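You operate a simulated robot arm through the tools that you are given. There is no shell and no other tool. Be economical: measure what you need, move in short steps, check, and stop when the job is done.

The job below is to be done with a simulated robot arm. You get a single attempt, and the scene is never put back.

## Task
Switch the bench junction box on and clip its zone's label on the left of the clip rail.
Fine: button and zone word are under the lid; lid back on after.

The check looks at the end state, three seconds after you hand in, the way a careful person would. Anything else that was tipped, shoved, dropped, spilled or broken makes it a failure. Lids that push on must go on centred and level and be pressed home; caps that screw on are set level and turned clockwise until they are tight.

## Robot
A 6-joint arm with a two-finger parallel gripper, fixed in place. Base frame: the origin is at the foot of the arm, x ahead of it, y to its left, z up. Lengths are in mm, angles in rad, forces in N, time in s.
With the tool pointing down near the work surface it reaches from about 260 to 680 mm from the base axis. Its first joint turns from -1.152 to 1.152 rad. Payload 2.9 kg.
Tool frame: the origin (TCP) lies between the finger pads and is the grasp point; the fingertips stand 30 mm ahead of it; z points along the fingers, y is the line along which they close. Largest opening 110 mm; finger width 20, thickness 10; the body of the gripper, 48 by 112 mm, starts 55 mm behind the TCP.
Orientation is that of the tool frame in the base frame, as [roll, pitch, yaw] about the fixed x, y, z axes, in that order (R = Rz(yaw) Ry(pitch) Rx(roll)). With the fingers straight down and closing along the base's y, the tool's x points along the base's -x, its y along +y and its z along -z.

## Interface
- The arm moves only by the tool apply_moves. Its argument "targets" is a list of rows, each a list of 3 entries, a list of its own where there are three numbers: the gripper command, from -1 (shut) to 1 (fully open), values between in proportion, then the shift along the base's x, y, z in units of 150 mm (1.0 is 150 mm), then the turn, a rotation vector about the base's x, y, z in units of 180 degrees (1.0 is 180 degrees). In form: [[hand, [dx, dy, dz], [ax, ay, az]], ...]. A call has 1 to 8 rows; each row is the pose to reach, as a shift and turn from the pose commanded when the call began. A call with a number of a shift or a turn outside -1 to 1 is refused whole. Each row takes 0.2 s and may step no farther than 50 mm and 0.15 rad from the row before; otherwise, or with a gripper value out of range, the whole call is refused. A pose out of reach is approached as far as the arm can. The call stops where the force on the tool passes 40 N (or 10 N more than at its start, if that is more) or the arm is blocked; 0.2 s more then pass. Each finger travels about 108 mm/s and halts on what it meets, pressing with about 38 N; the grip force reading is that of the motor and also rises with nothing between the fingers. The clock runs only during rows and for 0.2 s after the last one: add rows that repeat a pose to give the fingers time. It gives the time, the measured TCP pose, the force on the tool (base axes), the opening and the grip force at its end, in the units of the frame above (readings bear some noise), with the torque about the TCP (base axes, N m) and any sound that the robot's microphone picked up.
- Cameras (640 x 400 px; columns grow to the right, rows downward): "scene" is fixed at [74.7, 437.8, 1382.1]; the picture's right is [-0.76, -0.65, 0.00], its down [-0.34, 0.40, -0.85] and it looks along [0.55, -0.65, -0.53] (base axes); focal length 332 px, centre (320, 200). "wrist" rides on the gripper at [72, 17, -103] in the tool frame; the picture's right is [-0.23, 0.97, 0.00], its down [-0.76, -0.18, -0.62] and it looks along [-0.61, -0.14, 0.78] (tool axes); focal length 222 px, centre (320, 200). There is no depth. A picture from a camera that has moved, and an enlarged one, comes with that camera's place and axes in the base frame and with its lens. The place of the scene camera against the robot may be out by one fixed shift of up to 12 mm in any direction.
- camera(camera): a new picture of that camera. It takes no simulated time.
- zoom(camera, box): a new picture of the part [left, top, right, bottom] of that camera's present view, enlarged. It takes no simulated time.
- sign_off(): hands the job in; it is judged then, once.

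Work in short steps. Places have to be worked out from the pictures, the camera data and where the tool is seen: move nearer, look again, correct. Check each grasp and each placing, and mend what went wrong. You have 120 turns and 84 pictures in all, those below and enlarged ones among them. Open the gripper and draw the arm clear of the work before you hand the job in, unless the task says otherwise; then end with one line.

The tools are called after "Request:" as a command line: name --argument value ..., lists and objects as JSON in quotes. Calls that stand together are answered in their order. apply_moves: Moves the arm, as the interface text tells. Its arguments: {"type":"object","properties":{"targets":{"type":"array"}},"required":["targets"]} The other tools are called the same way: camera (camera) takes a picture; zoom (camera, box) takes an enlarged picture of a part of a camera's view; sign_off () hands the job in.

At the start:

```text
time_s: 0.0
ee_pos: [373.4, 64.0, 1159.7]
tcp_rot: [-3.142, -0.001, -3.141]
wrist_force: [0.6, 0.9, 0.4]
torque: [0.0, -0.02, 0.0]
gripper_width: 110.1
gripper_force: 0.0
```

scene: 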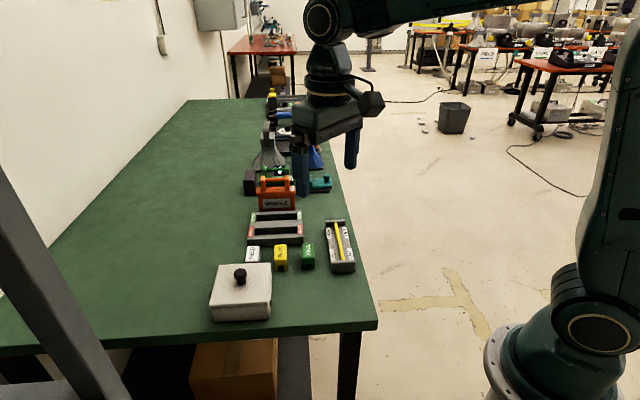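
wrist: 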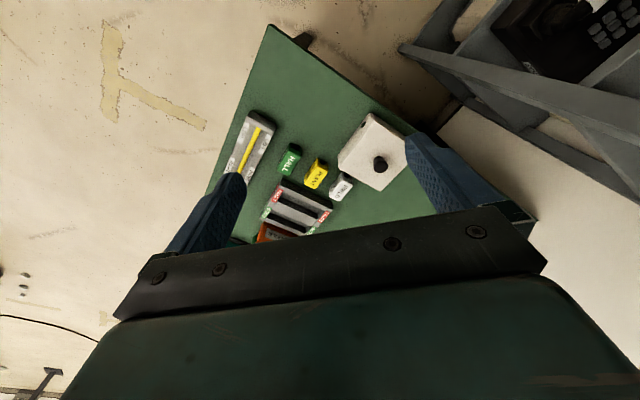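

The pictures show a white box with a black knob lid, three labels (white, yellow, green) and a rail. I enlarge these parts first.

Request:
zoom --camera "scene" --box '[200, 160, 380, 330]'

Request:
zoom --camera "wrist" --box '[200, 90, 440, 250]'

```text
2.35 times, centred on (290, 245) of scene
camera zoom: at [74.7, 437.8, 1382.1], right [-0.76, -0.65, 0.0], down [-0.34, 0.4, -0.85], along [0.55, -0.65, -0.53], focal length 781 px, centre (391, 94)
```

zoom: 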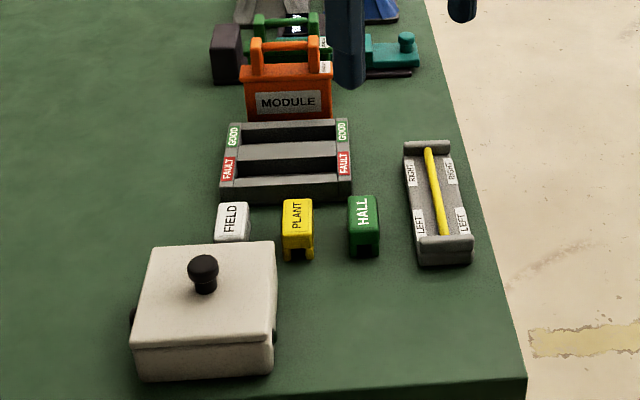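

```text
2.50 times, centred on (320, 170) of wrist
camera zoom: at [300.4, 81.0, 1263.5], right [0.23, 0.97, 0.0], down [0.76, -0.18, 0.62], along [0.61, -0.14, -0.78], focal length 555 px, centre (320, 275)
```

zoom: 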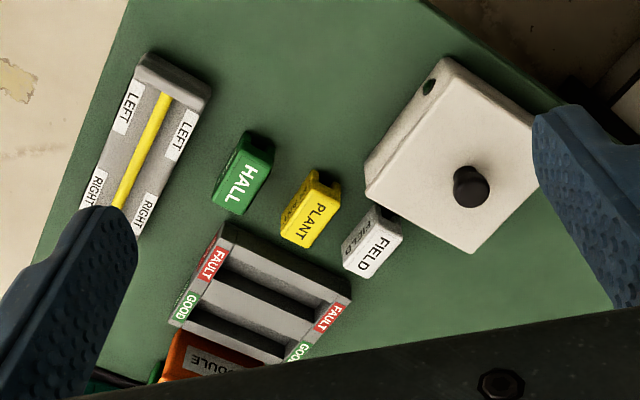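

Triangulating both views puts the knob top at about (544, 148, 871), the box turned about 45°, and the FIELD label's top at about (614, 63, 832). I move in for a nearer view of the box.

Request:
apply_moves --targets '[[1, [0.06, 0.15, -0.2], [0, 0, 0]], [1, [0.12, 0.3, -0.4], [0, 0, 0]], [1, [0.18, 0.45, -0.6], [0, 0, 0]], [1, [0.24, 0.6, -0.8], [0, 0, 0]], [1, [0.29, 0.76, -1.0], [0, 0, 0]]]'

Request:
camera --camera "wrist"

Request:
zoom --camera "scene" --box '[200, 225, 300, 330]'

```text
time_s: 1.2
ee_pos: [414.4, 180.5, 1010.3]
tcp_rot: [3.14, -0.001, -3.141]
wrist_force: [0.7, 0.0, -0.4]
torque: [-0.01, 0.03, 0.03]
gripper_width: 110.1
gripper_force: 0.0
```

```text
79 pictures are left
camera wrist: at [341.9, 196.9, 1113.8], right [0.23, 0.97, 0.0], down [0.76, -0.18, 0.62], along [0.61, -0.14, -0.78], focal length 222 px, centre (320, 200)
```

wrist: 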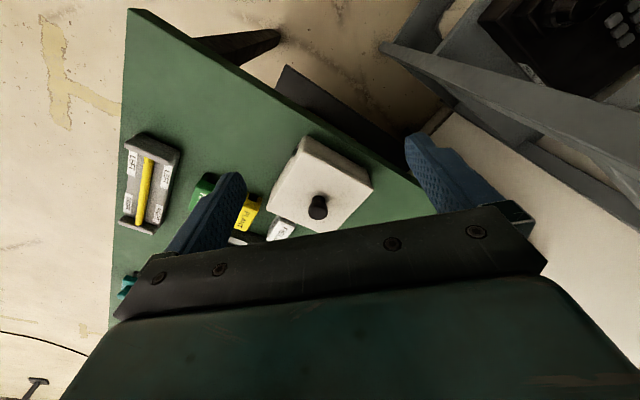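

```text
3.81 times, centred on (250, 278) of scene
camera zoom: at [74.7, 437.8, 1382.1], right [-0.76, -0.65, 0.0], down [-0.34, 0.4, -0.85], along [0.55, -0.65, -0.53], focal length 1264 px, centre (587, -95)
```

zoom: 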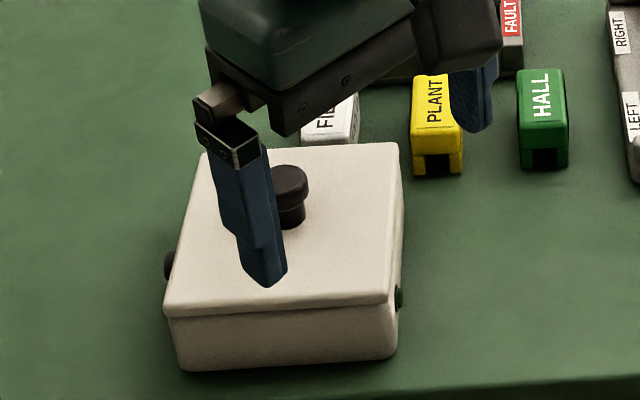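

The bench is at about z 800, lid top about 848 and knob top about 871. I go above the knob with the gripper half open and check the alignment.

Request:
apply_moves --targets '[[0.1, [0.21, -0.05, -0.1], [0, 0, 0]], [0.1, [0.42, -0.1, -0.2], [0, 0, 0]], [0.1, [0.63, -0.15, -0.3], [0, 0, 0]], [0.1, [0.847, -0.2, -0.4], [0, 0, 0]], [0.1, [0.847, -0.2, -0.4], [0, 0, 0]]]'

Request:
zoom --camera "scene" --box '[190, 185, 310, 330]'

Request:
camera --camera "wrist"

```text
time_s: 2.4
ee_pos: [544.3, 146.6, 948.6]
tcp_rot: [3.141, -0.001, -3.141]
wrist_force: [0.4, 0.2, 0.2]
torque: [0.01, 0.02, 0.03]
gripper_width: 60.5
gripper_force: 0.1
```

```text
2.76 times, centred on (250, 258) of scene
camera zoom: at [74.7, 437.8, 1382.1], right [-0.76, -0.65, 0.0], down [-0.34, 0.4, -0.85], along [0.55, -0.65, -0.53], focal length 915 px, centre (513, 41)
```

zoom: 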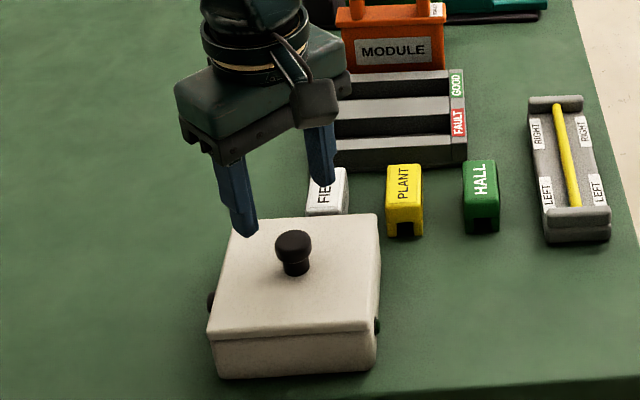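

```text
76 pictures are left
camera wrist: at [471.4, 163.2, 1051.5], right [0.23, 0.97, 0.0], down [0.76, -0.18, 0.62], along [0.61, -0.14, -0.78], focal length 222 px, centre (320, 200)
```

wrist: 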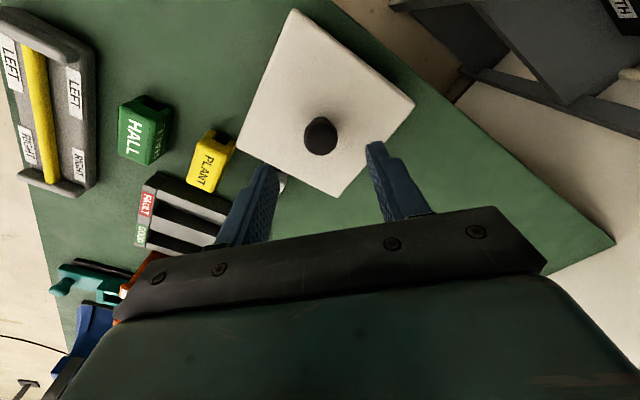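

The wrist view gives the knob at about (546, 147). I lower until the fingertips are just above the lid.

Request:
apply_moves --targets '[[0.1, [0.015, 0, -0.2], [0, 0, 0]], [0.1, [0.015, 0, -0.35], [0, 0, 0]], [0.1, [0.015, 0, -0.44], [0, 0, 0]], [0.1, [0.015, 0, -0.44], [0, 0, 0]]]'

Request:
zoom --camera "scene" --box '[200, 225, 300, 330]'

Request:
camera --camera "wrist"

```text
time_s: 3.5
ee_pos: [546.6, 147.3, 885.7]
tcp_rot: [3.139, 0.003, 3.141]
wrist_force: [-3.0, -0.9, 4.9]
torque: [-0.2, 0.13, -0.09]
gripper_width: 60.8
gripper_force: 0.7
stopped in row 4: the force on the tool passed its limit at 42 N (the readings are from after the stop); the commanded pose is now the measured one
```

```text
3.81 times, centred on (250, 278) of scene
camera zoom: at [74.6, 437.8, 1382.2], right [-0.76, -0.65, 0.0], down [-0.34, 0.4, -0.85], along [0.55, -0.65, -0.53], focal length 1264 px, centre (587, -95)
```

zoom: 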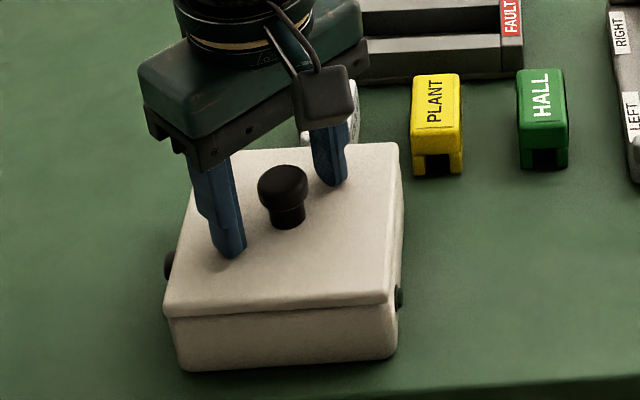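

```text
74 pictures are left
camera wrist: at [473.7, 164.3, 989.5], right [0.23, 0.97, 0.0], down [0.76, -0.18, 0.63], along [0.61, -0.14, -0.78], focal length 222 px, centre (320, 200)
```

wrist: 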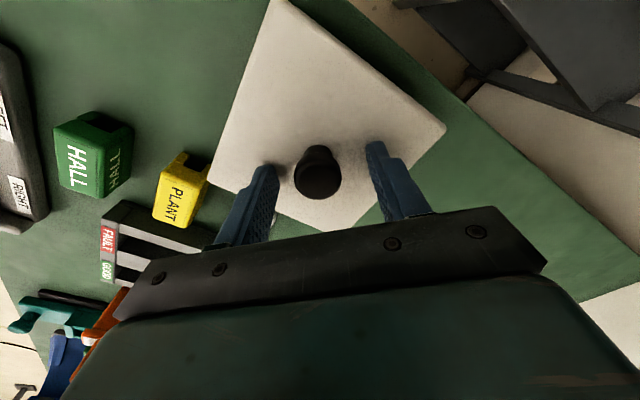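

The fingertips touched the lid, so its top is at about 855, and the knob sits between the fingers. I raise 3 mm and close on it.

Request:
apply_moves --targets '[[0.1, [0.01, 0, 0.02], [0, 0, 0]], [-0.4, [0.01, 0, 0.02], [0, 0, 0]], [-1, [0.01, 0, 0.02], [0, 0, 0]], [-1, [0.01, 0, 0.02], [0, 0, 0]], [-1, [0.01, 0, 0.02], [0, 0, 0]]]'

```text
time_s: 4.7
ee_pos: [548.9, 148.2, 888.0]
tcp_rot: [3.142, 0.002, 3.141]
wrist_force: [0.4, -1.3, 0.0]
torque: [0.0, -0.05, 0.02]
gripper_width: 26.3
gripper_force: 37.8
heard: snap
```

The grip holds at 26 mm, and a snap was heard. I lift a little and look.

Request:
apply_moves --targets '[[-1, [0, 0, 0.05], [0, 0, 0]], [-1, [0, 0, 0.12], [0, 0, 0]], [-1, [0, 0, 0.2], [0, 0, 0]]]'

Request:
zoom --camera "scene" --box '[200, 225, 300, 330]'

```text
time_s: 5.5
ee_pos: [549.4, 147.3, 919.4]
tcp_rot: [-3.141, 0.004, -3.141]
wrist_force: [0.1, -0.6, -1.2]
torque: [-0.03, -0.03, 0.01]
gripper_width: 26.6
gripper_force: 37.8
```

```text
3.81 times, centred on (250, 278) of scene
camera zoom: at [74.7, 437.8, 1382.1], right [-0.76, -0.65, 0.0], down [-0.34, 0.4, -0.85], along [0.55, -0.65, -0.53], focal length 1264 px, centre (587, -95)
```

zoom: 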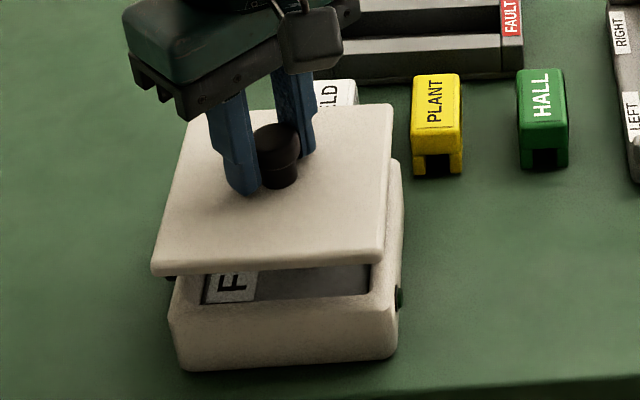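

The lid is off and an F can be seen inside. I carry the lid up and over to the free bench area at about (411, 55).

Request:
apply_moves --targets '[[-1, [0, 0, 0.25], [0, 0, 0]], [-1, [-0.15, -0.1, 0.35], [0, 0, 0]], [-1, [-0.38, -0.25, 0.35], [0, 0, 0]], [-1, [-0.61, -0.4, 0.35], [0, 0, 0]], [-1, [-0.8, -0.53, 0.3], [0, 0, 0]], [-1, [-0.913, -0.613, 0.1], [0, 0, 0]], [-1, [-0.913, -0.613, -0.1], [0, 0, 0]], [-1, [-0.913, -0.613, -0.25], [0, 0, 0]]]'

Request:
camera --camera "scene"

Request:
zoom --camera "scene" --box '[200, 200, 390, 340]'

```text
time_s: 7.3
ee_pos: [410.5, 58.0, 880.7]
tcp_rot: [3.139, 0.004, -3.142]
wrist_force: [-0.7, 0.9, -1.1]
torque: [0.0, -0.02, 0.0]
gripper_width: 26.5
gripper_force: 37.9
```

```text
72 pictures are left
```

scene: 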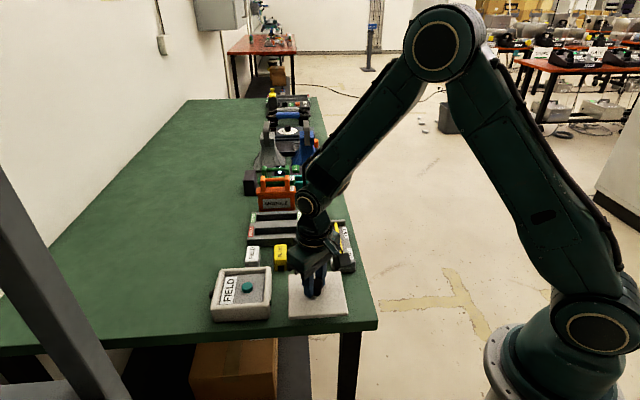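

```text
2.86 times, centred on (295, 270) of scene
camera zoom: at [74.7, 437.8, 1382.1], right [-0.76, -0.65, 0.0], down [-0.34, 0.4, -0.85], along [0.55, -0.65, -0.53], focal length 948 px, centre (391, 0)
```

zoom: 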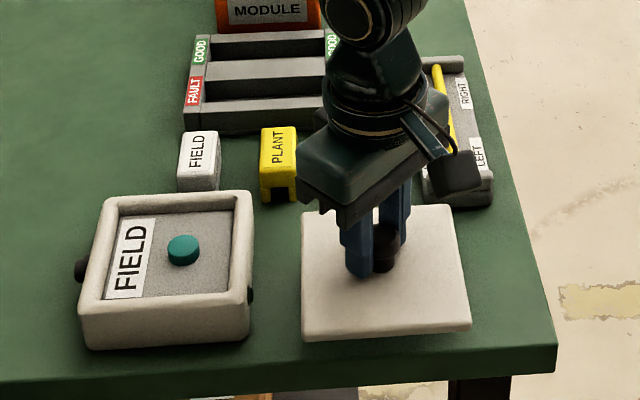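

The zone is FIELD and the teal button lies inside. I lower the lid to the bench.

Request:
apply_moves --targets '[[-1, [0, 0, -0.1], [0, 0, 0]], [-1, [0, 0, -0.16], [0, 0, 0]], [-1, [0, 0, -0.19], [0, 0, 0]], [-1, [0, 0, -0.21], [0, 0, 0]]]'

Request:
zoom --camera "scene" --box '[200, 200, 390, 340]'

```text
time_s: 8.3
ee_pos: [410.9, 56.9, 850.2]
tcp_rot: [-3.141, 0.004, 3.141]
wrist_force: [-0.2, 0.6, -1.4]
torque: [-0.02, -0.02, 0.01]
gripper_width: 26.4
gripper_force: 38.0
```

```text
2.86 times, centred on (295, 270) of scene
camera zoom: at [74.7, 437.8, 1382.1], right [-0.76, -0.65, 0.0], down [-0.34, 0.4, -0.85], along [0.55, -0.65, -0.53], focal length 948 px, centre (391, 0)
```

zoom: 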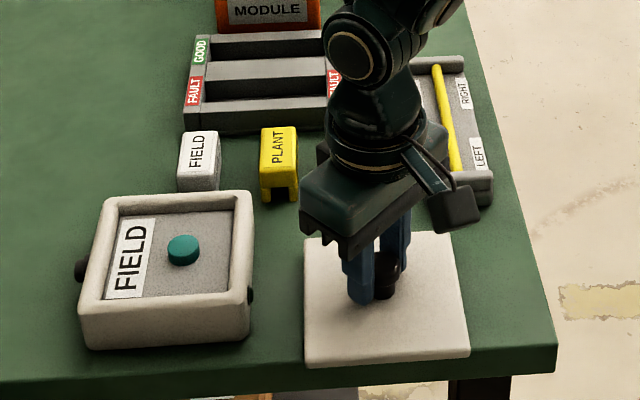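

The lid would overhang the bench's front edge here, so before setting it down I shift it about 30 mm deeper and slightly toward the box.

Request:
apply_moves --targets '[[-1, [0.1, -0.033, 0.03], [0, 0, 0]], [-1, [0.2, -0.067, 0.03], [0, 0, 0]], [-1, [0.2, -0.067, 0], [0, 0, 0]]]'

Request:
zoom --camera "scene" --box '[200, 200, 390, 340]'

Request:
camera --camera "wrist"

```text
time_s: 9.1
ee_pos: [441.0, 45.8, 849.8]
tcp_rot: [3.141, 0.002, 3.141]
wrist_force: [0.0, -0.5, -2.4]
torque: [0.0, 0.01, 0.03]
gripper_width: 26.7
gripper_force: 37.6
```

```text
2.86 times, centred on (295, 270) of scene
camera zoom: at [74.7, 437.8, 1382.1], right [-0.76, -0.65, 0.0], down [-0.34, 0.4, -0.85], along [0.55, -0.65, -0.53], focal length 948 px, centre (391, 0)
```

zoom: 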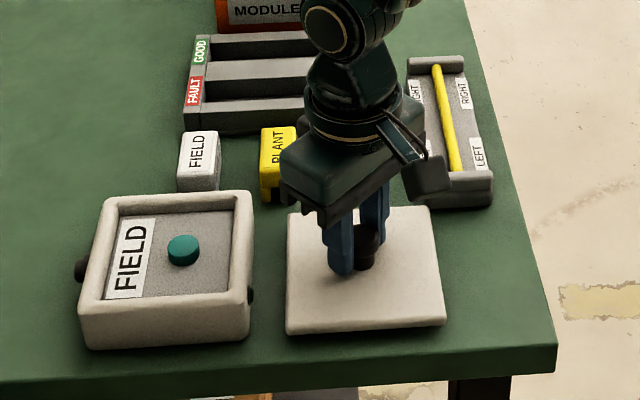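

```text
68 pictures are left
camera wrist: at [368.4, 62.2, 952.9], right [0.23, 0.97, 0.0], down [0.76, -0.18, 0.63], along [0.61, -0.14, -0.78], focal length 222 px, centre (320, 200)
```

wrist: 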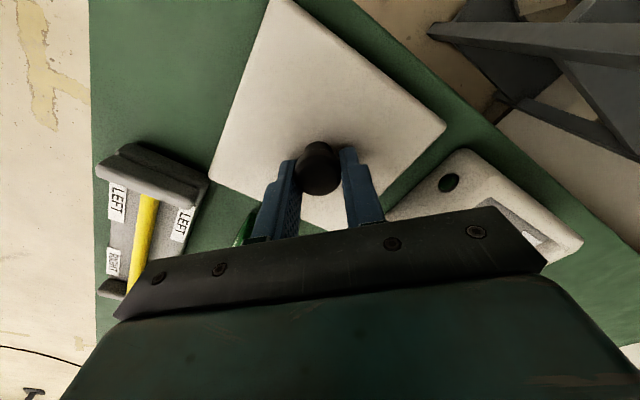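

The lid's corner comes close to the rail post. I shift it 12 mm back toward the edge, where there is room, and then lower it.

Request:
apply_moves --targets '[[-1, [-0.04, 0.072, 0], [0, 0, 0]], [-1, [-0.04, 0.072, -0.03], [0, 0, 0]], [-1, [-0.04, 0.072, -0.06], [0, 0, 0]], [-1, [-0.04, 0.072, -0.08], [0, 0, 0]], [-1, [-0.04, 0.072, -0.1], [0, 0, 0]]]'

Request:
zoom --camera "scene" --box '[260, 220, 390, 340]'

```text
time_s: 10.2
ee_pos: [436.5, 56.3, 840.6]
tcp_rot: [3.139, 0.008, 3.14]
wrist_force: [-0.4, -0.1, 5.2]
torque: [-0.06, 0.24, -0.05]
gripper_width: 26.4
gripper_force: 38.2
stopped in row 5: the force on the tool passed its limit at 49 N (the readings are from after the stop); the commanded pose is now the measured one
```

```text
3.33 times, centred on (325, 280) of scene
camera zoom: at [74.6, 437.8, 1382.1], right [-0.76, -0.65, 0.0], down [-0.34, 0.4, -0.85], along [0.55, -0.65, -0.53], focal length 1106 px, centre (303, -67)
```

zoom: 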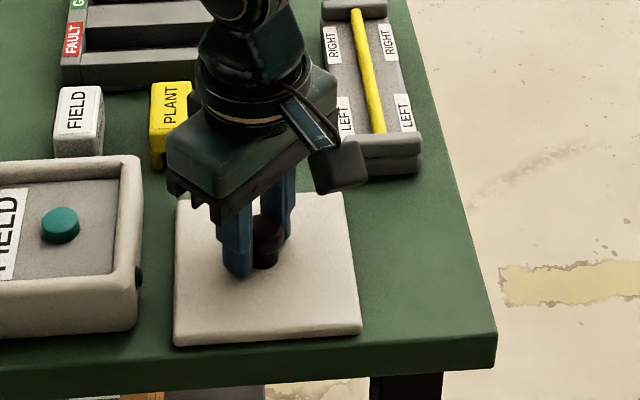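

The lid rests on the bench, clear of everything. I release it and lift away.

Request:
apply_moves --targets '[[-0.3, [0, 0, 0], [0, 0, 0]], [-0.2, [0, 0, 0], [0, 0, 0]], [-0.2, [0, 0, 0.15], [0, 0, 0]], [-0.2, [0, 0, 0.45], [0, 0, 0]], [-0.2, [0.2, 0.1, 0.65], [0, 0, 0]]]'

Request:
zoom --camera "scene" --box '[200, 200, 390, 340]'

Request:
camera --camera "wrist"

```text
time_s: 11.4
ee_pos: [467.0, 70.5, 939.0]
tcp_rot: [3.141, 0.007, 3.14]
wrist_force: [0.2, -0.1, -0.1]
torque: [-0.01, 0.01, 0.04]
gripper_width: 44.2
gripper_force: 0.0
```

```text
2.86 times, centred on (295, 270) of scene
camera zoom: at [74.7, 437.8, 1382.1], right [-0.76, -0.65, 0.0], down [-0.34, 0.4, -0.85], along [0.55, -0.65, -0.53], focal length 948 px, centre (391, 0)
```

zoom: 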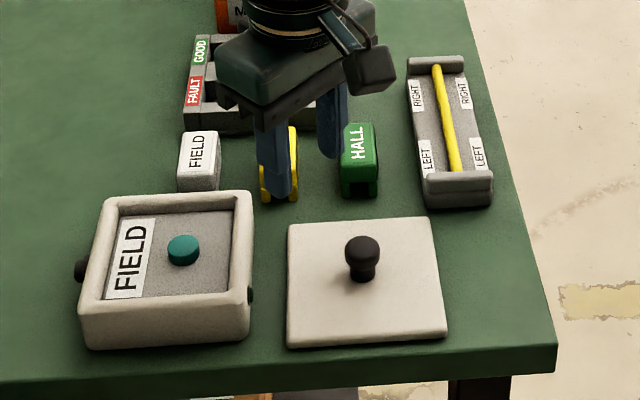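

```text
65 pictures are left
camera wrist: at [393.5, 88.0, 1042.4], right [0.23, 0.97, 0.0], down [0.76, -0.18, 0.63], along [0.61, -0.14, -0.78], focal length 222 px, centre (320, 200)
```

wrist: 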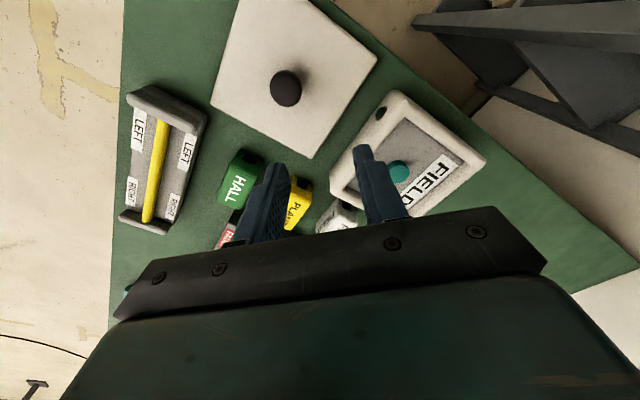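

The lid lies flat. I bring the closed gripper over toward the button for a closer fix.

Request:
apply_moves --targets '[[-0.6, [0.15, 0.2, 0.05], [0, 0, 0]], [-1, [0.3, 0.4, 0.05], [0, 0, 0]], [-1, [0.4, 0.5, 0], [0, 0, 0]], [-1, [0.4, 0.5, 0], [0, 0, 0]]]'

Request:
camera --camera "wrist"

Request:
zoom --camera "scene" --box '[200, 220, 300, 330]'

```text
time_s: 12.4
ee_pos: [526.8, 145.1, 938.2]
tcp_rot: [3.141, 0.009, -3.14]
wrist_force: [-0.1, -0.4, 0.3]
torque: [0.01, 0.01, 0.03]
gripper_width: 0.0
gripper_force: 37.6
```

```text
64 pictures are left
camera wrist: at [453.7, 162.0, 1040.9], right [0.23, 0.97, 0.0], down [0.76, -0.18, 0.63], along [0.61, -0.14, -0.78], focal length 222 px, centre (320, 200)
```

wrist: 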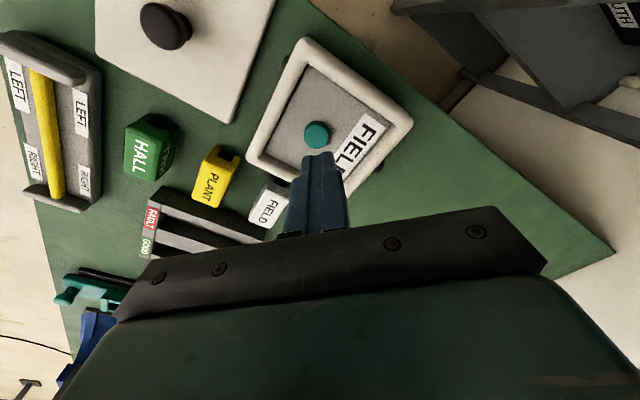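

```text
3.64 times, centred on (250, 275) of scene
camera zoom: at [74.7, 437.8, 1382.1], right [-0.76, -0.65, 0.0], down [-0.34, 0.4, -0.85], along [0.55, -0.65, -0.53], focal length 1206 px, centre (574, -73)
```

zoom: 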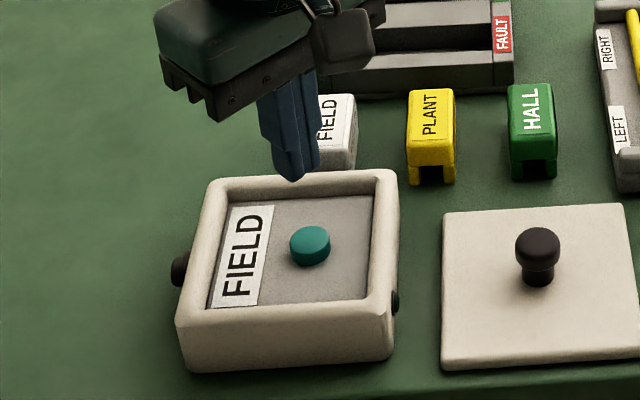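

Both views agree on the button at about (535, 141), top about 831–836. I come down over it and press in small steps.

Request:
apply_moves --targets '[[-1, [0.057, -0.034, -0.15], [0, 0, 0]], [-1, [0.057, -0.034, -0.35], [0, 0, 0]], [-1, [0.057, -0.034, -0.43], [0, 0, 0]], [-1, [0.057, -0.034, -0.45], [0, 0, 0]], [-1, [0.057, -0.034, -0.47], [0, 0, 0]], [-1, [0.057, -0.034, -0.485], [0, 0, 0]]]'

Request:
camera --camera "wrist"

```text
time_s: 13.8
ee_pos: [536.2, 139.7, 866.7]
tcp_rot: [3.14, 0.008, 3.141]
wrist_force: [-2.9, -1.7, 11.9]
torque: [-0.02, 0.13, 0.06]
gripper_width: 0.1
gripper_force: 37.5
heard: click
```

```text
62 pictures are left
camera wrist: at [462.1, 157.8, 968.6], right [0.23, 0.97, 0.0], down [0.76, -0.18, 0.63], along [0.61, -0.14, -0.78], focal length 222 px, centre (320, 200)
```

wrist: 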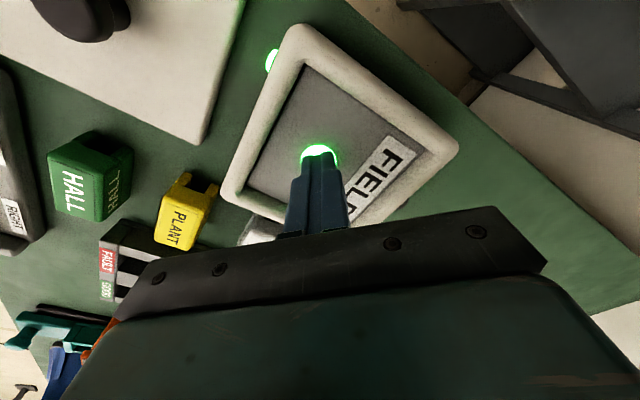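

It clicked and the lamp is lit. I lift off, check that it stays on, and look at the FIELD label.

Request:
apply_moves --targets '[[-1, [0, 0, 0.1], [0, 0, 0]], [-1, [-0.1, -0.05, 0.35], [0, 0, 0]], [-0.4, [-0.3, -0.2, 0.6], [0, 0, 0]], [0, [-0.4, -0.3, 0.6], [0, 0, 0]]]'

Request:
zoom --camera "scene" --box '[200, 200, 390, 340]'

Request:
camera --camera "wrist"

```text
refused: row 3 steps farther than a row can; nothing moved
```

```text
2.86 times, centred on (295, 270) of scene
camera zoom: at [74.4, 437.7, 1382.2], right [-0.76, -0.65, 0.0], down [-0.34, 0.4, -0.85], along [0.55, -0.65, -0.53], focal length 948 px, centre (391, 0)
```

zoom: 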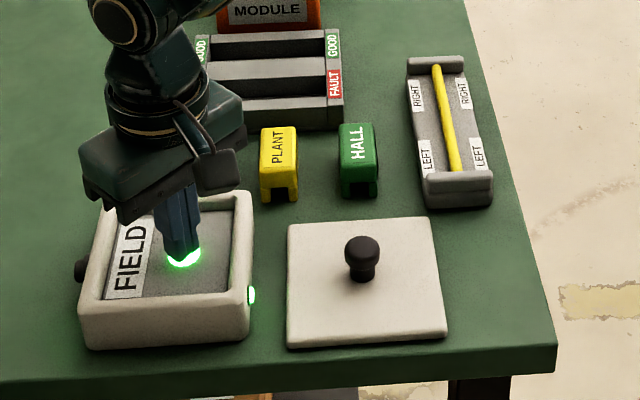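

```text
60 pictures are left
camera wrist: at [462.1, 157.8, 968.6], right [0.23, 0.97, 0.0], down [0.76, -0.18, 0.63], along [0.61, -0.14, -0.78], focal length 222 px, centre (320, 200)
```

wrist: 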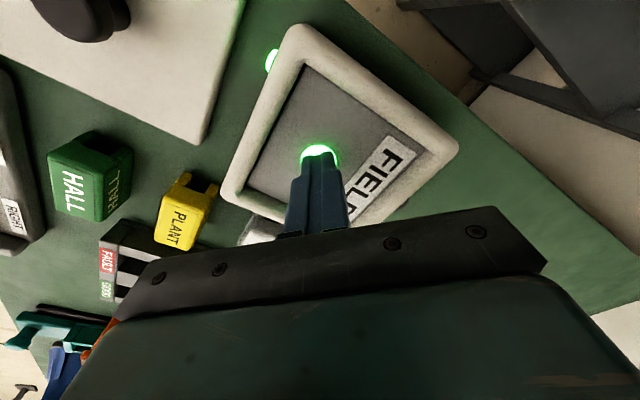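

The green lamp is on. I retry with smaller steps: straight up first, then toward the FIELD label while turning the gripper about -46° to match the label's sides.

Request:
apply_moves --targets '[[-1, [0, 0, 0.1], [0, 0, 0]], [-1, [0, 0, 0.35], [0, 0, -0.04]], [-0.8, [0.1, -0.08, 0.5], [0, 0, -0.083]], [-0.5, [0.2, -0.16, 0.5], [0, 0, -0.126]], [-0.2, [0.3, -0.25, 0.5], [0, 0, -0.17]], [-0.2, [0.38, -0.33, 0.5], [0, 0, -0.215]], [-0.2, [0.42, -0.373, 0.5], [0, 0, -0.259]], [-0.2, [0.42, -0.373, 0.5], [0, 0, -0.259]]]'

Request:
camera --camera "wrist"

Request:
zoom --camera "scene" --box '[200, 200, 390, 340]'

```text
time_s: 15.6
ee_pos: [598.2, 84.2, 939.8]
tcp_rot: [3.139, 0.008, 2.323]
wrist_force: [0.0, 0.2, -0.2]
torque: [0.04, -0.02, 0.01]
gripper_width: 44.2
gripper_force: 0.1
```

```text
59 pictures are left
camera wrist: at [560.4, 148.9, 1042.9], right [0.87, 0.5, 0.0], down [0.39, -0.67, 0.63], along [0.32, -0.54, -0.78], focal length 222 px, centre (320, 200)
```

wrist: 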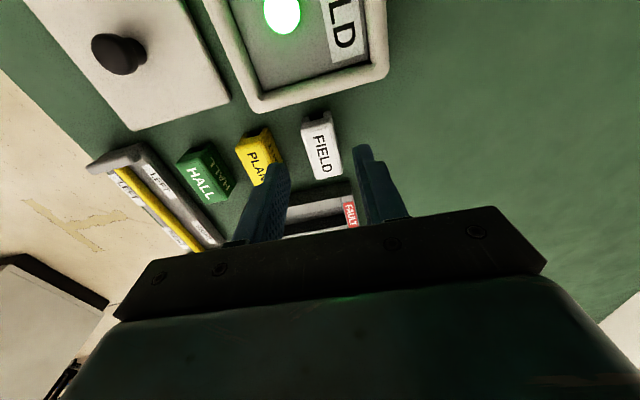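

```text
2.86 times, centred on (295, 270) of scene
camera zoom: at [74.7, 437.8, 1382.1], right [-0.76, -0.65, 0.0], down [-0.34, 0.4, -0.85], along [0.55, -0.65, -0.53], focal length 948 px, centre (391, 0)
```

zoom: 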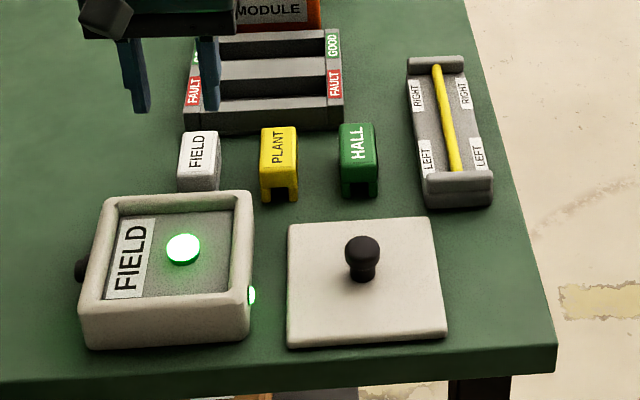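

The lamp stays on. I enlarge the label and the rail in the wrist view for measurement.

Request:
zoom --camera "wrist" --box '[220, 90, 400, 210]'

Request:
zoom --camera "scene" --box '[310, 210, 380, 280]'

```text
3.33 times, centred on (310, 150) of wrist
camera zoom: at [560.4, 148.9, 1042.9], right [0.87, 0.5, 0.0], down [0.39, -0.67, 0.63], along [0.32, -0.54, -0.78], focal length 740 px, centre (353, 367)
```

zoom: 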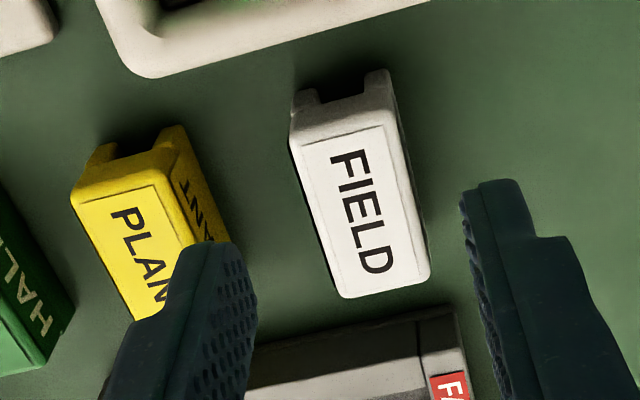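

```text
5.71 times, centred on (345, 245) of scene
camera zoom: at [74.7, 437.8, 1382.1], right [-0.76, -0.65, 0.0], down [-0.34, 0.4, -0.85], along [0.55, -0.65, -0.53], focal length 1896 px, centre (177, -57)
```

zoom: 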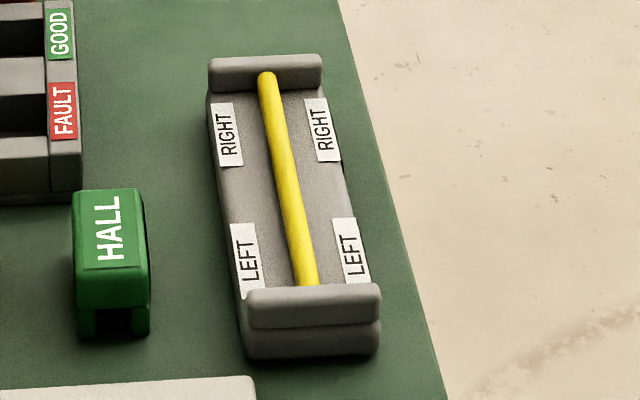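

The label looks about 28 mm wide, centred near (619, 58). I move closer above it to refine.

Request:
apply_moves --targets '[[0, [0.1, -0.1, -0.1], [0, 0, 0.008]], [0, [0.13, -0.17, -0.28], [0, 0, 0.012]], [0, [0.13, -0.17, -0.28], [0, 0, 0.012]]]'

Request:
zoom --camera "wrist" --box '[200, 90, 440, 240]'

Request:
zoom --camera "scene" --box '[220, 210, 300, 280]'

```text
time_s: 16.4
ee_pos: [617.7, 57.8, 897.7]
tcp_rot: [3.14, 0.008, 2.365]
wrist_force: [0.5, 0.2, -0.3]
torque: [0.01, 0.01, 0.0]
gripper_width: 55.1
gripper_force: 0.0
```

```text
2.67 times, centred on (320, 165) of wrist
camera zoom: at [577.8, 121.5, 999.9], right [0.84, 0.54, 0.0], down [0.41, -0.66, 0.63], along [0.34, -0.53, -0.78], focal length 592 px, centre (320, 293)
```

zoom: 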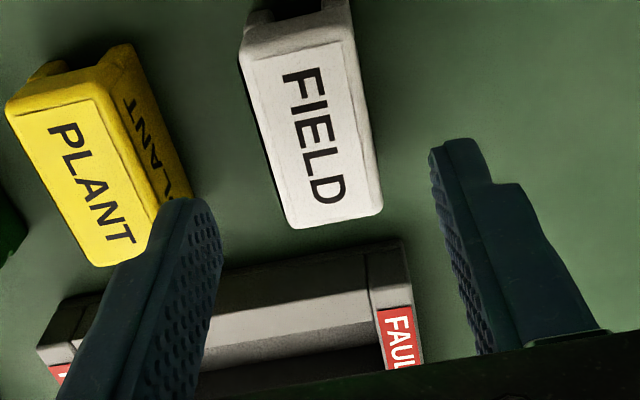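

```text
5.71 times, centred on (260, 245) of scene
camera zoom: at [74.7, 437.8, 1382.1], right [-0.76, -0.65, 0.0], down [-0.34, 0.4, -0.85], along [0.55, -0.65, -0.53], focal length 1896 px, centre (663, -57)
```

zoom: 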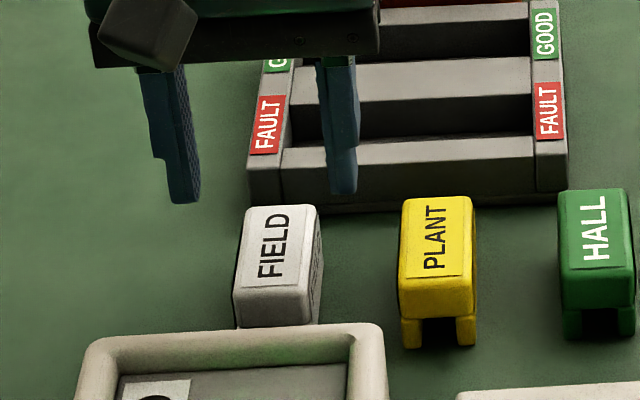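

The gripper yaw matches the label, whose centre is about (619, 57). I descend around it with the tips at about z 814.

Request:
apply_moves --targets '[[-0.05, [0.01, -0.018, -0.1], [0, 0, 0]], [-0.05, [0.01, -0.018, -0.25], [0, 0, 0]], [-0.05, [0.01, -0.018, -0.363], [0, 0, 0]], [-0.05, [0.01, -0.018, -0.363], [0, 0, 0]]]'

Request:
zoom --camera "wrist" --box '[200, 90, 440, 240]'

Request:
zoom --camera "scene" --box '[220, 210, 300, 280]'

```text
time_s: 17.4
ee_pos: [620.2, 56.3, 844.3]
tcp_rot: [3.142, 0.007, 2.365]
wrist_force: [0.2, -0.6, 0.1]
torque: [-0.02, 0.03, 0.0]
gripper_width: 52.1
gripper_force: 0.0
```

```text
2.67 times, centred on (320, 165) of wrist
camera zoom: at [579.9, 120.0, 947.0], right [0.84, 0.54, 0.0], down [0.41, -0.66, 0.63], along [0.34, -0.53, -0.78], focal length 592 px, centre (320, 293)
```

zoom: 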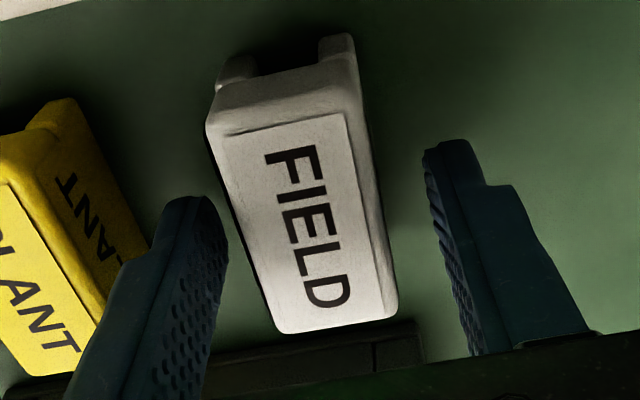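

```text
5.71 times, centred on (260, 245) of scene
camera zoom: at [74.7, 437.8, 1382.1], right [-0.76, -0.65, 0.0], down [-0.34, 0.4, -0.85], along [0.55, -0.65, -0.53], focal length 1896 px, centre (663, -57)
```

zoom: 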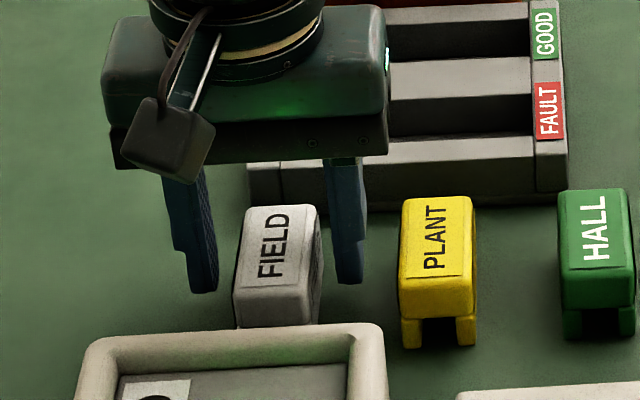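

The fingers straddle the label evenly, so I close on it.

Request:
apply_moves --targets '[[-0.4, [0, 0, 0], [0, 0, 0]], [-1, [0, 0, 0], [0, 0, 0]], [-1, [0, 0, 0], [0, 0, 0]], [-1, [0, 0, 0], [0, 0, 0]]]'

Request:
zoom --camera "wrist" --box '[200, 90, 440, 240]'

```text
time_s: 18.4
ee_pos: [619.7, 56.0, 844.7]
tcp_rot: [3.141, 0.009, 2.364]
wrist_force: [-0.6, 0.0, 0.5]
torque: [-0.01, -0.03, 0.0]
gripper_width: 30.9
gripper_force: 37.8
```

```text
2.67 times, centred on (320, 165) of wrist
camera zoom: at [579.8, 119.9, 947.2], right [0.84, 0.54, 0.0], down [0.41, -0.66, 0.63], along [0.34, -0.53, -0.78], focal length 592 px, centre (320, 293)
```

zoom: 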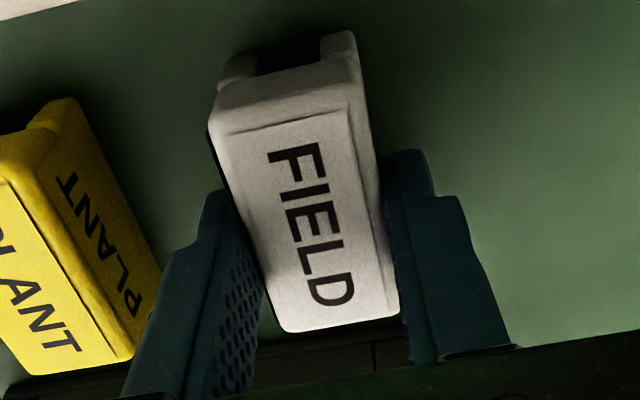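

Held at 31 mm. I lift straight up, then carry the label toward the rail well above the other parts.

Request:
apply_moves --targets '[[-1, [0, 0, 0.1], [0, 0, 0]], [-1, [0, 0, 0.35], [0, 0, 0]], [-1, [-0.05, -0.05, 0.6], [0, 0, 0]], [-1, [-0.25, -0.22, 0.65], [0, 0, 0]], [-1, [-0.45, -0.42, 0.65], [0, 0, 0]], [-1, [-0.65, -0.6, 0.65], [0, 0, 0]], [-1, [-0.85, -0.75, 0.65], [0, 0, 0]], [-1, [-0.95, -0.85, 0.65], [0, 0, 0]]]'

Request:
camera --camera "wrist"

Request:
zoom --camera "scene" --box '[200, 160, 390, 340]'

```text
time_s: 20.2
ee_pos: [477.5, -71.0, 941.7]
tcp_rot: [3.14, 0.008, 2.363]
wrist_force: [0.6, 1.5, -1.3]
torque: [-0.02, -0.01, 0.01]
gripper_width: 30.6
gripper_force: 37.6
```

```text
50 pictures are left
camera wrist: at [436.9, -7.9, 1044.7], right [0.84, 0.54, 0.0], down [0.42, -0.66, 0.63], along [0.34, -0.53, -0.78], focal length 222 px, centre (320, 200)
```

wrist: 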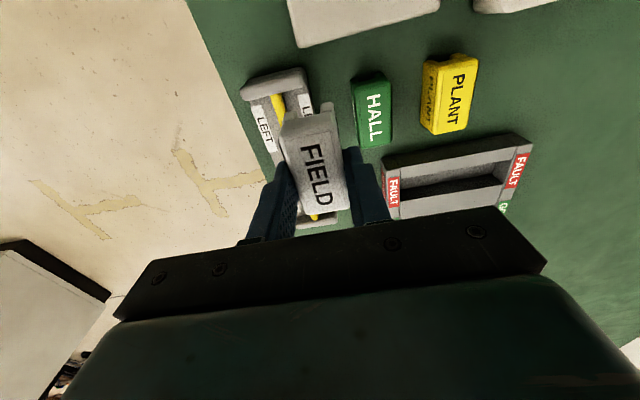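

```text
2.22 times, centred on (295, 250) of scene
camera zoom: at [74.7, 437.8, 1382.1], right [-0.76, -0.65, 0.0], down [-0.34, 0.4, -0.85], along [0.55, -0.65, -0.53], focal length 737 px, centre (376, 89)
```

zoom: 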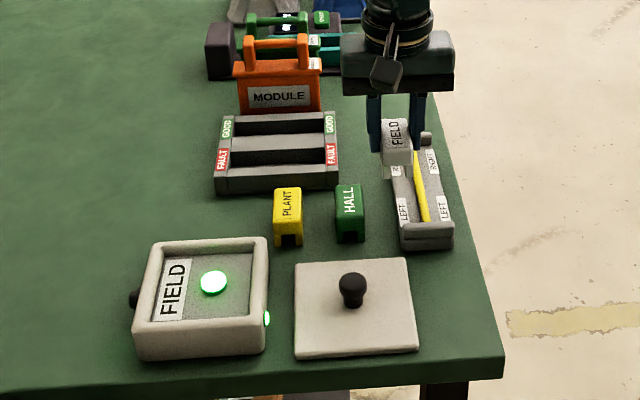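

I enlarge the rail in the wrist view.

Request:
zoom --camera "wrist" --box '[220, 55, 380, 235]'

```text
2.22 times, centred on (300, 145) of wrist
camera zoom: at [436.9, -7.9, 1044.7], right [0.84, 0.54, 0.0], down [0.42, -0.66, 0.63], along [0.34, -0.53, -0.78], focal length 494 px, centre (364, 322)
```

zoom: 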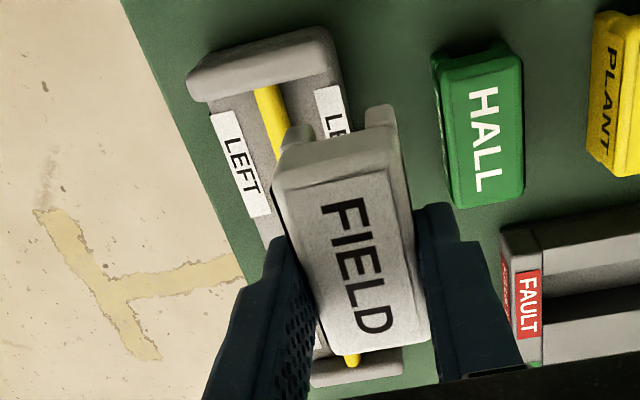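

The rod's left end is near (432, -72, 826) and it runs at about -45.5°. I align the label over the left section, centred about 36 mm from the post, staying above the rod.

Request:
apply_moves --targets '[[-1, [-0.125, -0.181, 0], [0, 0, -0.003]], [-1, [-0.125, -0.181, -0.2], [0, 0, -0.004]], [-1, [-0.125, -0.181, -0.343], [0, 0, -0.004]], [-1, [-0.125, -0.181, -0.343], [0, 0, -0.004]]]'

Request:
zoom --camera "wrist" --box '[220, 55, 440, 235]'

Request:
zoom --camera "scene" --box '[300, 200, 380, 280]'

```text
time_s: 21.2
ee_pos: [456.8, -97.8, 890.6]
tcp_rot: [3.142, 0.007, 2.352]
wrist_force: [-0.3, -0.5, -0.9]
torque: [0.0, 0.01, 0.0]
gripper_width: 31.2
gripper_force: 38.5
```

```text
2.22 times, centred on (330, 145) of wrist
camera zoom: at [417.1, -34.6, 993.2], right [0.85, 0.52, 0.0], down [0.41, -0.66, 0.63], along [0.33, -0.53, -0.78], focal length 494 px, centre (298, 322)
```

zoom: 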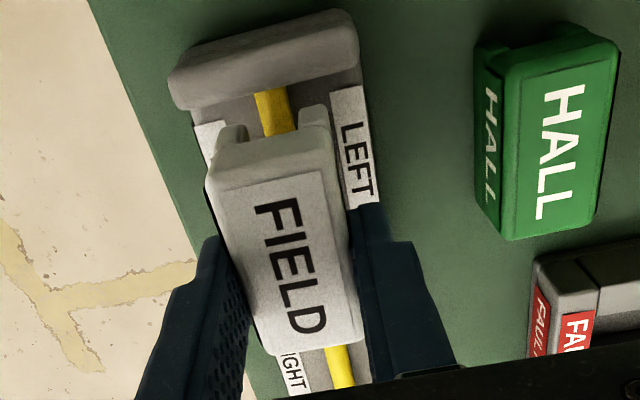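

```text
5.00 times, centred on (340, 240) of scene
camera zoom: at [74.7, 437.8, 1382.1], right [-0.76, -0.65, 0.0], down [-0.34, 0.4, -0.85], along [0.55, -0.65, -0.53], focal length 1659 px, centre (220, 0)
```

zoom: 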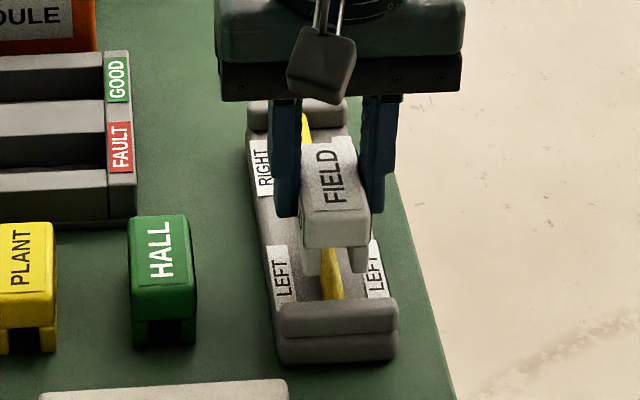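

The legs straddle the rod to within about 1–2 mm. I lower slowly.

Request:
apply_moves --targets '[[-1, [0, 0, -0.06], [0, 0, 0]], [-1, [0, 0, -0.1], [0, 0, 0]], [-1, [0, 0, -0.1], [0, 0, 0]]]'

Request:
zoom --camera "wrist" --box '[240, 65, 360, 165]'

Request:
zoom --camera "scene" --box '[320, 220, 370, 280]'

```text
time_s: 22.0
ee_pos: [457.4, -97.2, 874.7]
tcp_rot: [-3.14, 0.006, 2.353]
wrist_force: [-0.6, -0.1, -0.5]
torque: [0.01, 0.0, 0.0]
gripper_width: 31.0
gripper_force: 38.8
```

```text
4.00 times, centred on (300, 115) of wrist
camera zoom: at [417.6, -34.2, 977.6], right [0.85, 0.52, 0.0], down [0.41, -0.66, 0.63], along [0.33, -0.53, -0.78], focal length 888 px, centre (400, 540)
```

zoom: 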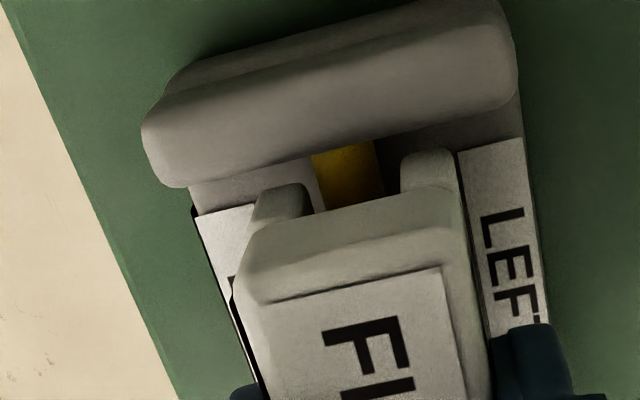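

```text
6.67 times, centred on (345, 250) of scene
camera zoom: at [74.7, 437.8, 1382.1], right [-0.76, -0.65, 0.0], down [-0.34, 0.4, -0.85], along [0.55, -0.65, -0.53], focal length 2212 px, centre (153, -133)
```

zoom: 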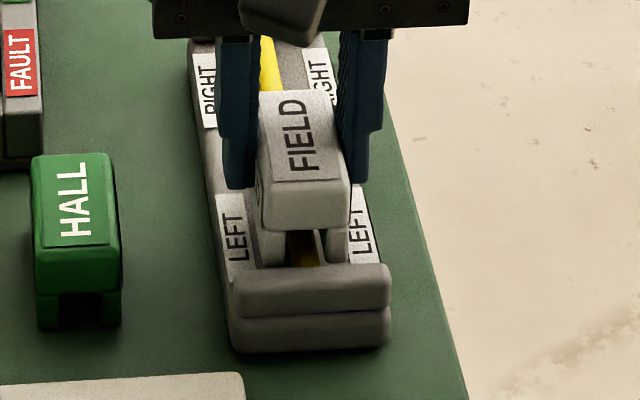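

The rod is centred between the legs. I shift 4 mm away from the post for margin and press down until it clips.

Request:
apply_moves --targets '[[-1, [0.019, -0.019, 0], [0, 0, 0]], [-1, [0.019, -0.019, -0.03], [0, 0, 0]], [-1, [0.019, -0.019, -0.06], [0, 0, 0]], [-1, [0.019, -0.019, -0.08], [0, 0, 0]], [-1, [0.019, -0.019, -0.1], [0, 0, 0]], [-1, [0.019, -0.019, -0.12], [0, 0, 0]], [-1, [0.019, -0.019, -0.14], [0, 0, 0]]]'

Request:
zoom --camera "scene" --box '[320, 220, 370, 280]'

```text
time_s: 23.3
ee_pos: [461.3, -102.3, 863.9]
tcp_rot: [3.14, 0.014, 2.352]
wrist_force: [-0.6, -0.1, 5.5]
torque: [-0.02, 0.04, -0.02]
gripper_width: 31.1
gripper_force: 38.5
stopped in row 6: the force on the tool passed its limit at 47 N (the readings are from after the stop); the commanded pose is now the measured one
```

```text
6.67 times, centred on (345, 250) of scene
camera zoom: at [74.6, 437.8, 1382.1], right [-0.76, -0.65, 0.0], down [-0.34, 0.4, -0.85], along [0.55, -0.65, -0.53], focal length 2212 px, centre (153, -133)
```

zoom: 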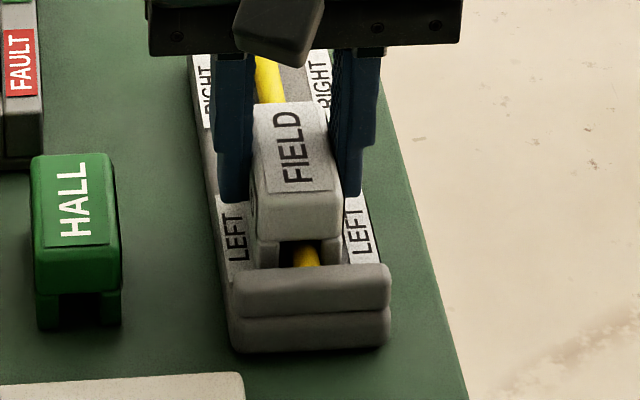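

It stopped at 47 N with no snap heard. I look from the wrist and enlarge the scene to see whether it is seated.

Request:
zoom --camera "wrist" --box '[240, 75, 340, 155]'

Request:
zoom --camera "scene" --box '[333, 240, 363, 270]'

```text
5.00 times, centred on (290, 115) of wrist
camera zoom: at [422.1, -37.5, 965.3], right [0.85, 0.52, 0.01], down [0.4, -0.66, 0.63], along [0.34, -0.54, -0.77], focal length 1111 px, centre (470, 625)
```

zoom: 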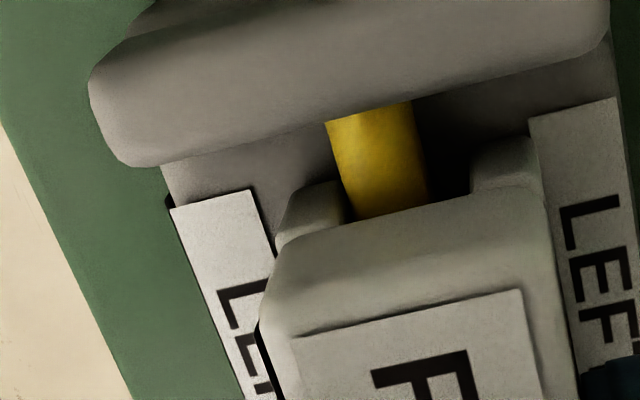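

```text
13.33 times, centred on (348, 255) of scene
camera zoom: at [74.6, 437.8, 1382.1], right [-0.76, -0.65, 0.0], down [-0.34, 0.4, -0.85], along [0.55, -0.65, -0.53], focal length 4424 px, centre (-53, -533)
```

zoom: 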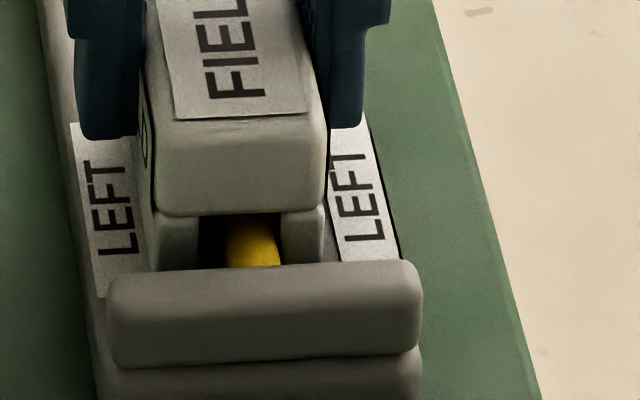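

The rod lies about 2 mm to one side in the slot. I ease up slightly, shift 2 mm that way, and press again.

Request:
apply_moves --targets '[[-1, [0, 0, 0.015], [0, 0, 0]], [-1, [-0.009, -0.009, 0.015], [0, 0, 0]], [-1, [-0.009, -0.009, 0], [0, 0, 0]], [-1, [-0.009, -0.009, -0.015], [0, 0, 0]], [-1, [-0.009, -0.009, -0.03], [0, 0, 0]], [-1, [-0.009, -0.009, -0.05], [0, 0, 0]]]'

Request:
zoom --camera "scene" --box '[333, 240, 363, 270]'

```text
time_s: 24.5
ee_pos: [461.6, -102.8, 863.0]
tcp_rot: [3.138, 0.015, 2.352]
wrist_force: [-2.4, -0.3, 6.4]
torque: [0.08, 0.2, 0.03]
gripper_width: 30.8
gripper_force: 37.6
stopped in row 5: the force on the tool passed its limit at 45 N (the readings are from after the stop); the commanded pose is now the measured one
```

```text
13.33 times, centred on (348, 255) of scene
camera zoom: at [74.6, 437.8, 1382.1], right [-0.76, -0.65, 0.0], down [-0.34, 0.4, -0.85], along [0.55, -0.65, -0.53], focal length 4424 px, centre (-53, -533)
```

zoom: 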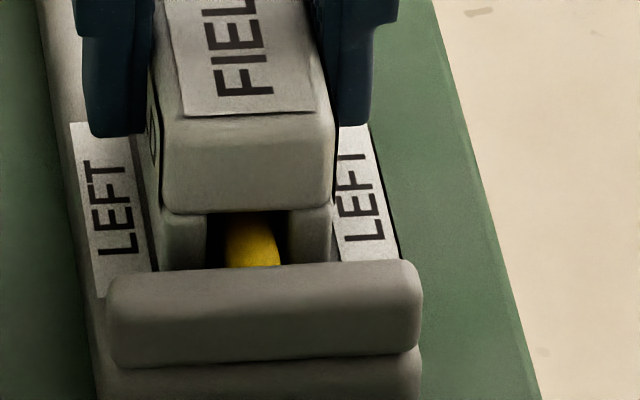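

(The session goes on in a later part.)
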